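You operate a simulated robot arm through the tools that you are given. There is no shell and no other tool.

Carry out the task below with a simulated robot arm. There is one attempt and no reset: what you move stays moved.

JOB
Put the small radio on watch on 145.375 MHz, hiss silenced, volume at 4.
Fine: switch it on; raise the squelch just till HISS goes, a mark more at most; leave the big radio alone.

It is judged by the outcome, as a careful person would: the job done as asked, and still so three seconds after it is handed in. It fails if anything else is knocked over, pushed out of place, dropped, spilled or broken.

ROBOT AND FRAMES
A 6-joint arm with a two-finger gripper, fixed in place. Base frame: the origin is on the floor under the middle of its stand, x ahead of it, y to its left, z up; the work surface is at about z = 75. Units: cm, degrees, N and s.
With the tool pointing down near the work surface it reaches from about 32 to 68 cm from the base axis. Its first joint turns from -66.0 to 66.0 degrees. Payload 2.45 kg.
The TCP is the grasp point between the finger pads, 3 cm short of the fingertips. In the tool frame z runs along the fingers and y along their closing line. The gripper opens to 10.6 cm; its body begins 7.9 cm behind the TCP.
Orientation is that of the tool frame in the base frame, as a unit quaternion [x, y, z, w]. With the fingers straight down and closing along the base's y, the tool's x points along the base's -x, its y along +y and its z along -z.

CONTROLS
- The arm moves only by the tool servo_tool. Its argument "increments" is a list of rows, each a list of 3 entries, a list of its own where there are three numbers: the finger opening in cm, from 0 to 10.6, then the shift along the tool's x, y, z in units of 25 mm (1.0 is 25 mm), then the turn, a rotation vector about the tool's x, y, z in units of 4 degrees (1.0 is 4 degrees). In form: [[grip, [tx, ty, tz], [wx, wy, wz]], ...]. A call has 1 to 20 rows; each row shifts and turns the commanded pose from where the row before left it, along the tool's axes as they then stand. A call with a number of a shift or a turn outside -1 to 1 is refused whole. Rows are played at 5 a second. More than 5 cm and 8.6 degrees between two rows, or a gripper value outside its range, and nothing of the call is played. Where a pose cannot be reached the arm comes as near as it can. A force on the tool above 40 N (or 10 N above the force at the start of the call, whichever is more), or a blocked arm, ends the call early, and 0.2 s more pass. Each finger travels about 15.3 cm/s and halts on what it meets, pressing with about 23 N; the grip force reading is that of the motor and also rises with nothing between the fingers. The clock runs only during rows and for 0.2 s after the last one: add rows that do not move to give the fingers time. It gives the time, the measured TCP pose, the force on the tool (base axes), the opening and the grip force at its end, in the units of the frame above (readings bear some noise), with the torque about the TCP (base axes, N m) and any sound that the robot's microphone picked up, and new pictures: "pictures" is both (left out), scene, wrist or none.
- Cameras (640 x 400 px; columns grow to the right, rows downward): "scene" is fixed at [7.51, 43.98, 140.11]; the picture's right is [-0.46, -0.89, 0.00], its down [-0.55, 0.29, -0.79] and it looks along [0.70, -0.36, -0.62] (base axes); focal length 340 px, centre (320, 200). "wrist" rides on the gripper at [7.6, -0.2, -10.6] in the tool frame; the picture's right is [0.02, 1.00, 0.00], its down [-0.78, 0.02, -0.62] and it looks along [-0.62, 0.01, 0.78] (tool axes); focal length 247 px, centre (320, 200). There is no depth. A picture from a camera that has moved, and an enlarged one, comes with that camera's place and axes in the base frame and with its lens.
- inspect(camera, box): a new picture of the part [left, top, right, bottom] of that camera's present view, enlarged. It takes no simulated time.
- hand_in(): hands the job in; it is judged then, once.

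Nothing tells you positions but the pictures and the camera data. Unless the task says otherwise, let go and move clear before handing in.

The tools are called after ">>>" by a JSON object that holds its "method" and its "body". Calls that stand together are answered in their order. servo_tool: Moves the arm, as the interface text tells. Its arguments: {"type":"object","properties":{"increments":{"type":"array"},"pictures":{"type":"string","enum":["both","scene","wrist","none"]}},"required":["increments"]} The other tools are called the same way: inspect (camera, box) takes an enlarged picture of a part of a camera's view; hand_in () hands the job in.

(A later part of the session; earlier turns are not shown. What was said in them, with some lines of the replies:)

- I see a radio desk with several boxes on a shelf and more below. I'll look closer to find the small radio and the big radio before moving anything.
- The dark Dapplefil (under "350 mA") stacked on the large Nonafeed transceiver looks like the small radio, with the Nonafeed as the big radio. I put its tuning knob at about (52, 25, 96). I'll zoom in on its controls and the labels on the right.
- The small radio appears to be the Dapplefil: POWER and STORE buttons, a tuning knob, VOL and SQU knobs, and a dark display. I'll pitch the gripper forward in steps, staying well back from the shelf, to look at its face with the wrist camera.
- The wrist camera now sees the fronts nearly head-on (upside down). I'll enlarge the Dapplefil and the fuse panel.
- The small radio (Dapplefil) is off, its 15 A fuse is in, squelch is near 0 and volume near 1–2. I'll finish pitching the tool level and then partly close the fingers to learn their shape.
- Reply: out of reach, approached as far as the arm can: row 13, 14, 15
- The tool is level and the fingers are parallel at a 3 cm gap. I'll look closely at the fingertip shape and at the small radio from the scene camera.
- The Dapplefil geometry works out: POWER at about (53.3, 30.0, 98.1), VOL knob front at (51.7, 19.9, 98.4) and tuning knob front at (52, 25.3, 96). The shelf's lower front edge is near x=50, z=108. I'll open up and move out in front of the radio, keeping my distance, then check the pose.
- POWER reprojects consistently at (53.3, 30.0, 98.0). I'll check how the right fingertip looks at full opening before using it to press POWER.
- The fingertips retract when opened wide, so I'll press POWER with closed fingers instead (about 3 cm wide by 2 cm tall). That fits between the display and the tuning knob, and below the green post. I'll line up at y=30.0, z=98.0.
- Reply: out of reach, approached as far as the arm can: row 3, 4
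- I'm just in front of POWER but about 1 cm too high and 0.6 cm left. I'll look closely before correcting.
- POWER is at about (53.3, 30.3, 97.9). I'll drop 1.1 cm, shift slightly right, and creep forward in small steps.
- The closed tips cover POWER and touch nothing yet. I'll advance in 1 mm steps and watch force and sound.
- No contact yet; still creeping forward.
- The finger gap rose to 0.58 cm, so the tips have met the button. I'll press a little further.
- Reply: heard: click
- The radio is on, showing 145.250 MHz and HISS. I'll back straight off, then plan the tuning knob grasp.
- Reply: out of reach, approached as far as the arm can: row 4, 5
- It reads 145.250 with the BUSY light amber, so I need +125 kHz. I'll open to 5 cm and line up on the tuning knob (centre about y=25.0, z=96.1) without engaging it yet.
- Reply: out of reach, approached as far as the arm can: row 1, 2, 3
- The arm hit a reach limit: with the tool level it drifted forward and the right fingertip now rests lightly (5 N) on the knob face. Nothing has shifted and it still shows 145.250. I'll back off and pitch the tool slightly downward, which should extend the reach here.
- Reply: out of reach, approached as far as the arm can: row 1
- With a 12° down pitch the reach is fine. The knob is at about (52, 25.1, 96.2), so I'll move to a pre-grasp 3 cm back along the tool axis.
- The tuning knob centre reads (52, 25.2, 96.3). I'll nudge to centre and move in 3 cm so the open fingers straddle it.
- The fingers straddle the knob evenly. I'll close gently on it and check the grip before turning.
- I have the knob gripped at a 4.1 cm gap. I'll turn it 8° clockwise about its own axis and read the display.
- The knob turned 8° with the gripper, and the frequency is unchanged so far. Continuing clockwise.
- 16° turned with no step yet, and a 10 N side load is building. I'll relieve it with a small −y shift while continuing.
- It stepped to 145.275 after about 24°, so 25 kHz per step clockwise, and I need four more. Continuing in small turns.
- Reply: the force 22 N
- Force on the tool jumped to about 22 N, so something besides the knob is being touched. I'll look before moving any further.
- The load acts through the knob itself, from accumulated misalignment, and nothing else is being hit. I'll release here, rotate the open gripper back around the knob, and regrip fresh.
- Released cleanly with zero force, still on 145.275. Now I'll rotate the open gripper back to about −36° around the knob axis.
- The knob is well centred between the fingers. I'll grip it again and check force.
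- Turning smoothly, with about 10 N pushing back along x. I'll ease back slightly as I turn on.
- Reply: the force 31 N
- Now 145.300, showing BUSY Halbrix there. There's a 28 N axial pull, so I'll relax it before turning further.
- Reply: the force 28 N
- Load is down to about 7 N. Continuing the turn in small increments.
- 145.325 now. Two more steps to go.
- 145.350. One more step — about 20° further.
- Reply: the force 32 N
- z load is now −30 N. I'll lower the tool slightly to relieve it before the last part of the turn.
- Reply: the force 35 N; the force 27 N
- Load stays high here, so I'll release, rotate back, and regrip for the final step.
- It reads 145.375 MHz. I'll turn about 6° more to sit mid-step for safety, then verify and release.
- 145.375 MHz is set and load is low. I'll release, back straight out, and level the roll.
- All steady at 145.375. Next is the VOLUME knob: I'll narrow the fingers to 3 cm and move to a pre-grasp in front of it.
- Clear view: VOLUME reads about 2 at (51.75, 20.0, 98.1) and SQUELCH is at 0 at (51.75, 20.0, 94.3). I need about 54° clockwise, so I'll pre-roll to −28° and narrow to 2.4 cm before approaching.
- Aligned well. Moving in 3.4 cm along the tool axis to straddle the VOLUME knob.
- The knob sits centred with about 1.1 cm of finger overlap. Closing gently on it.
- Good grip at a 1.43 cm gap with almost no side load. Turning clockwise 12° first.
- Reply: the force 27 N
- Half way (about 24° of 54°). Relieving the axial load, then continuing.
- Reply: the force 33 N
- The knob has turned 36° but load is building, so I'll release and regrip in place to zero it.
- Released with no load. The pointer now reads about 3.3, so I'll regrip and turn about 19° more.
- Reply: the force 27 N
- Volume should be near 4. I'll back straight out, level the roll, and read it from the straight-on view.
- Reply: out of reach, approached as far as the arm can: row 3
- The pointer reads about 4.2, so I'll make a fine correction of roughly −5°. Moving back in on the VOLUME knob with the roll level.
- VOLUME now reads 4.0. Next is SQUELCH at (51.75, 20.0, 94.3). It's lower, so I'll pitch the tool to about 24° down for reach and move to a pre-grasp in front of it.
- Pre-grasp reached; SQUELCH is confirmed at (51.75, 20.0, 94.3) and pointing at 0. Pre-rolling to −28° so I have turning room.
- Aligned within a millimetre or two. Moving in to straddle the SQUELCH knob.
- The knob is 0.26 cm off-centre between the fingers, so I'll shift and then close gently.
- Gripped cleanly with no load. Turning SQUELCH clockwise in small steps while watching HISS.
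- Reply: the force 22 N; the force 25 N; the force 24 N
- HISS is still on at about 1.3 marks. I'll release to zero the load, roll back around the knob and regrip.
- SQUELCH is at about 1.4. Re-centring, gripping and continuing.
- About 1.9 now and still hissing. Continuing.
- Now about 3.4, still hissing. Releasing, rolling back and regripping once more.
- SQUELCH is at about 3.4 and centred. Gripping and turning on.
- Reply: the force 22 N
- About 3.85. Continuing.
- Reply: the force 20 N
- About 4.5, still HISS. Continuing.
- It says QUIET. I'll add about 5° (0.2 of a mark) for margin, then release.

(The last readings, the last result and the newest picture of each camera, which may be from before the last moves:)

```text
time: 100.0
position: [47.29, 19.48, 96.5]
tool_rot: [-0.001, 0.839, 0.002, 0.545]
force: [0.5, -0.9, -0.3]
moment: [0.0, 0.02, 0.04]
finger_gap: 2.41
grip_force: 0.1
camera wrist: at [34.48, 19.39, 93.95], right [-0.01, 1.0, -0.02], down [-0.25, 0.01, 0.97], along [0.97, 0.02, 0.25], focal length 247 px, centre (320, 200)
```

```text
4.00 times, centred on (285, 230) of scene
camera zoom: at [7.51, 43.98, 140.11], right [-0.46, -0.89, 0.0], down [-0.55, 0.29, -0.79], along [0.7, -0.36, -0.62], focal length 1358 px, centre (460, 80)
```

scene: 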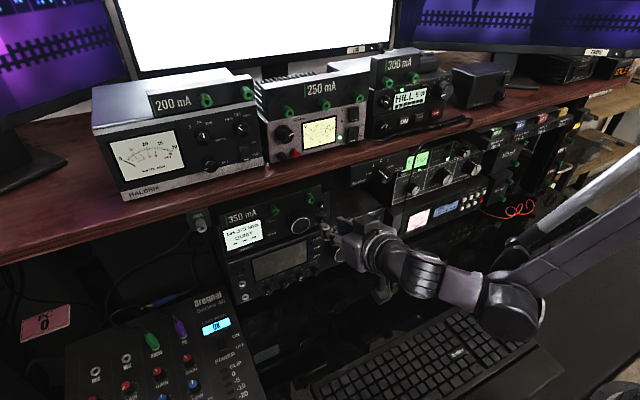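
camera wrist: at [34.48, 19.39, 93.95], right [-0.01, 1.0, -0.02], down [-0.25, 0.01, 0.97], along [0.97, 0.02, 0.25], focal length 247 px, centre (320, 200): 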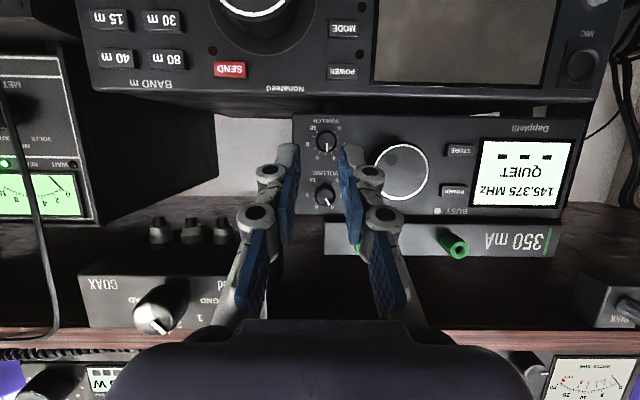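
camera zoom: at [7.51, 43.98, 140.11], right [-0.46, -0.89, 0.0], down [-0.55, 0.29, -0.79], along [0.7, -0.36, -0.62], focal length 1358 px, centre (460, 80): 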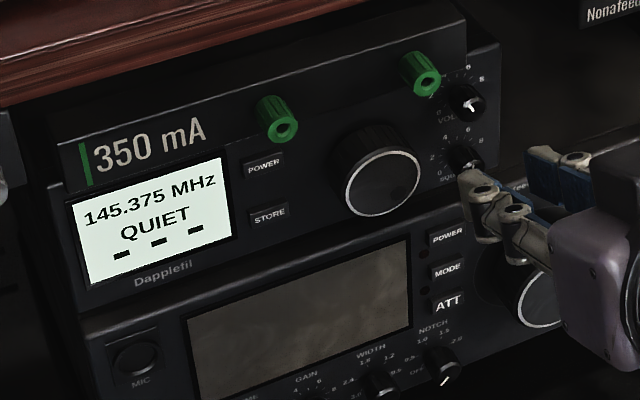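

QUIET at about 4.85 on the squelch. I'll back up and away carefully, then recheck the volume pointer and the whole scene.

>>> {"method": "servo_tool", "body": {"increments": [[2.4, [-0.227, 0, -0.277], [0, 0, 0]], [2.4, [-0.227, 0, -0.277], [0, 0, 0]], [2.4, [-0.227, 0, -0.277], [0, 0, 0]], [2.4, [-0.227, 0, -0.277], [0, 0, 0]], [2.4, [-0.227, 0, -0.277], [0, 0, 0]], [2.4, [0, 0, 0], [0, 0, 0]]], "pictures": "both"}}

>>> {"method": "inspect", "body": {"camera": "wrist", "box": [270, 80, 370, 160]}}

>>> {"method": "inspect", "body": {"camera": "scene", "box": [215, 180, 355, 280]}}

>>> {"method": "inspect", "body": {"camera": "wrist", "box": [40, 0, 640, 200]}}

```text
time: 101.4
position: [45.14, 19.52, 100.65]
tool_rot: [-0.001, 0.838, 0.002, 0.545]
force: [0.6, -0.2, -0.2]
moment: [-0.02, -0.02, -0.02]
finger_gap: 2.38
grip_force: 0.0
camera wrist: at [32.5, 19.36, 98.03], right [-0.01, 1.0, -0.02], down [-0.25, 0.01, 0.97], along [0.97, 0.02, 0.25], focal length 247 px, centre (320, 200)
```

scene: 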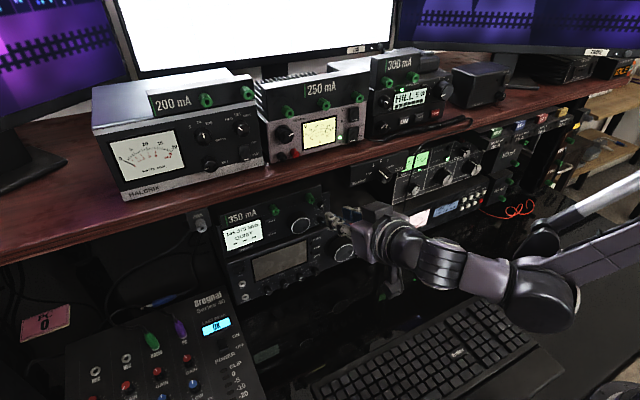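
wrist: 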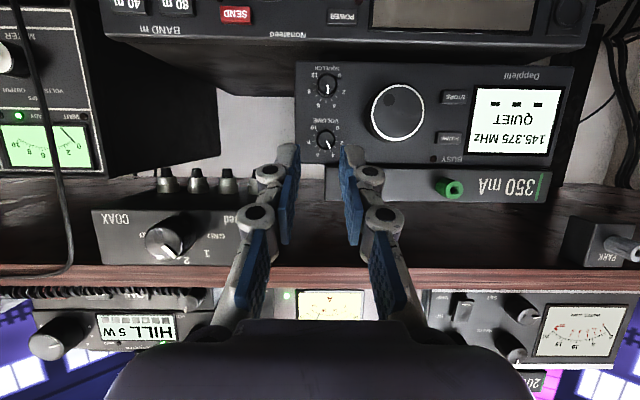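

```text
5.00 times, centred on (320, 120) of wrist
camera zoom: at [32.5, 19.36, 98.03], right [-0.01, 1.0, -0.02], down [-0.25, 0.01, 0.97], along [0.97, 0.02, 0.25], focal length 1235 px, centre (320, 600)
```

zoom: 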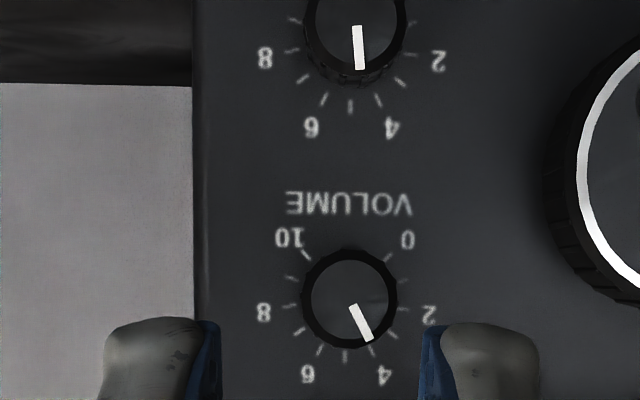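

```text
4.00 times, centred on (285, 230) of scene
camera zoom: at [7.51, 43.98, 140.11], right [-0.46, -0.89, 0.0], down [-0.55, 0.29, -0.79], along [0.7, -0.36, -0.62], focal length 1358 px, centre (460, 80)
```

zoom: 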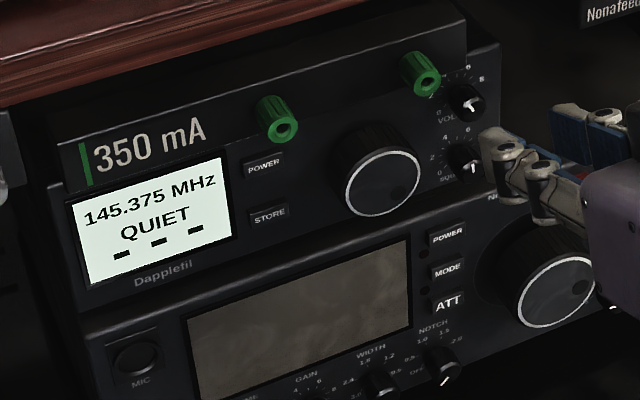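

```text
1.07 times, centred on (340, 100) of wrist (not enlarged: the box is as wide or as high as the picture)
camera zoom: at [32.5, 19.36, 98.03], right [-0.01, 1.0, -0.02], down [-0.25, 0.01, 0.97], along [0.97, 0.02, 0.25], focal length 263 px, centre (299, 307)
```

zoom: 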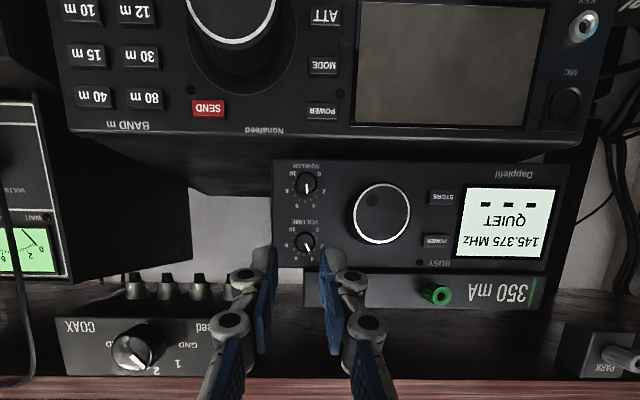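

VOLUME points right at the 4 tick, SQUELCH is about 4.9 and QUIET, and frequency is 145.375. I'll retreat further and confirm it stays so.

>>> {"method": "servo_tool", "body": {"increments": [[2.4, [-0.2, 0, -0.4], [0, 0, 0]], [2.4, [-0.2, 0, -0.4], [0, 0, 0]], [2.4, [-0.2, 0, -0.4], [0, 0, 0]], [2.4, [-0.2, 0, -0.4], [0, 0, 0]], [2.4, [0, 0, 0], [0, 0, 0]], [2.4, [0, 0, 0], [0, 0, 0]], [2.4, [0, 0, 0], [0, 0, 0]], [2.4, [0, 0, 0], [0, 0, 0]], [2.4, [0, 0, 0], [0, 0, 0]], [2.4, [0, 0, 0], [0, 0, 0]], [2.4, [0, 0, 0], [0, 0, 0]], [2.4, [0, 0, 0], [0, 0, 0]], [2.4, [0, 0, 0], [0, 0, 0]], [2.4, [0, 0, 0], [0, 0, 0]], [2.4, [0, 0, 0], [0, 0, 0]], [2.4, [0, 0, 0], [0, 0, 0]]], "pictures": "both"}}

>>> {"method": "inspect", "body": {"camera": "scene", "box": [200, 180, 400, 310]}}

>>> {"method": "inspect", "body": {"camera": "scene", "box": [280, 180, 350, 230]}}

```text
time: 104.8
position: [42.42, 19.44, 104.04]
tool_rot: [0.0, 0.839, 0.002, 0.544]
force: [1.0, -0.3, -0.2]
moment: [0.03, 0.02, -0.02]
finger_gap: 2.38
grip_force: 0.1
camera wrist: at [29.67, 19.36, 101.39], right [-0.01, 1.0, -0.02], down [-0.25, 0.01, 0.97], along [0.97, 0.02, 0.25], focal length 247 px, centre (320, 200)
```

scene: 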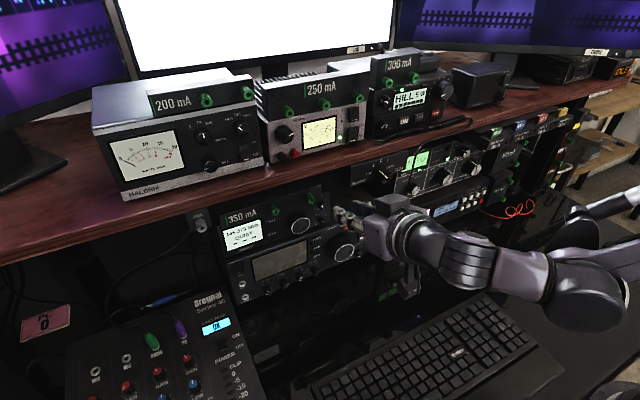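
wrist: 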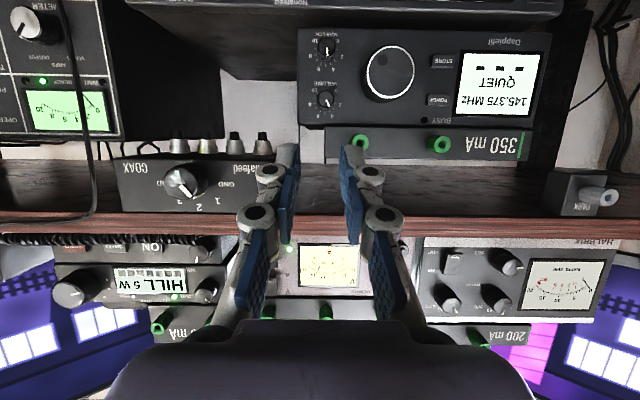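

```text
3.08 times, centred on (300, 245) of scene
camera zoom: at [7.51, 43.98, 140.11], right [-0.46, -0.89, 0.0], down [-0.55, 0.29, -0.79], along [0.7, -0.36, -0.62], focal length 1045 px, centre (382, 62)
```

zoom: 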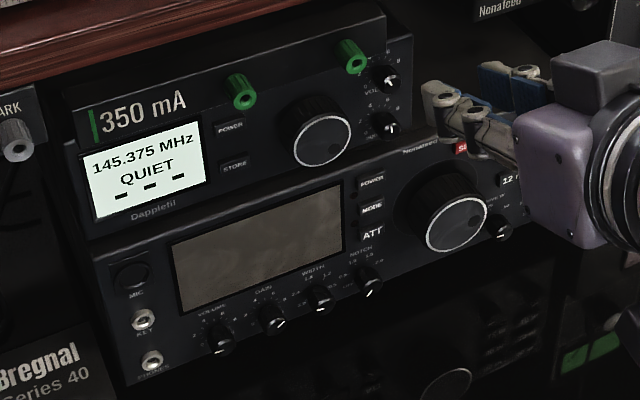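

```text
8.00 times, centred on (315, 205) of scene
camera zoom: at [7.51, 43.98, 140.11], right [-0.46, -0.89, 0.0], down [-0.55, 0.29, -0.79], along [0.7, -0.36, -0.62], focal length 2716 px, centre (360, 160)
```

zoom: 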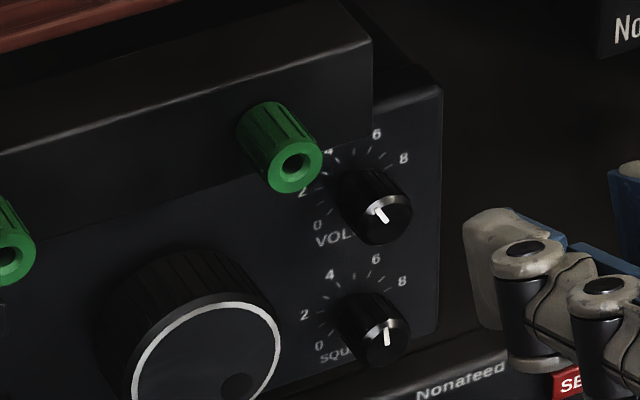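

The small radio is on, showing 145.375 MHz and QUIET, with volume on 4 and squelch a fraction of a mark past the hiss threshold. The big radio is untouched, nothing has moved, and the arm is clear, so I'm handing in.

>>> {"method": "hand_in", "body": {}}

```text
The job is handed in.
```

The small radio (the Dapplefil) is on, tuned to 145.375 MHz, with the volume at 4 and the hiss silenced. I've handed the job in.

- **Squelch:** HISS went at about 4.6 on the scale, and I left the knob at about 4.9, well under a mark past that. The display reads QUIET and was still quiet a few seconds after I let go.
- **Volume:** the pointer is on the 4 tick. I first set it slightly high (about 4.2) and corrected it.
- **Everything else:** I didn't touch the big radio, nothing looks out of place, and the arm is clear of the desk gear.

While lining up on the tuning knob, the arm hit a reach limit and a fingertip pressed lightly on the knob's face (about 5 N). The frequency did not change and nothing moved.
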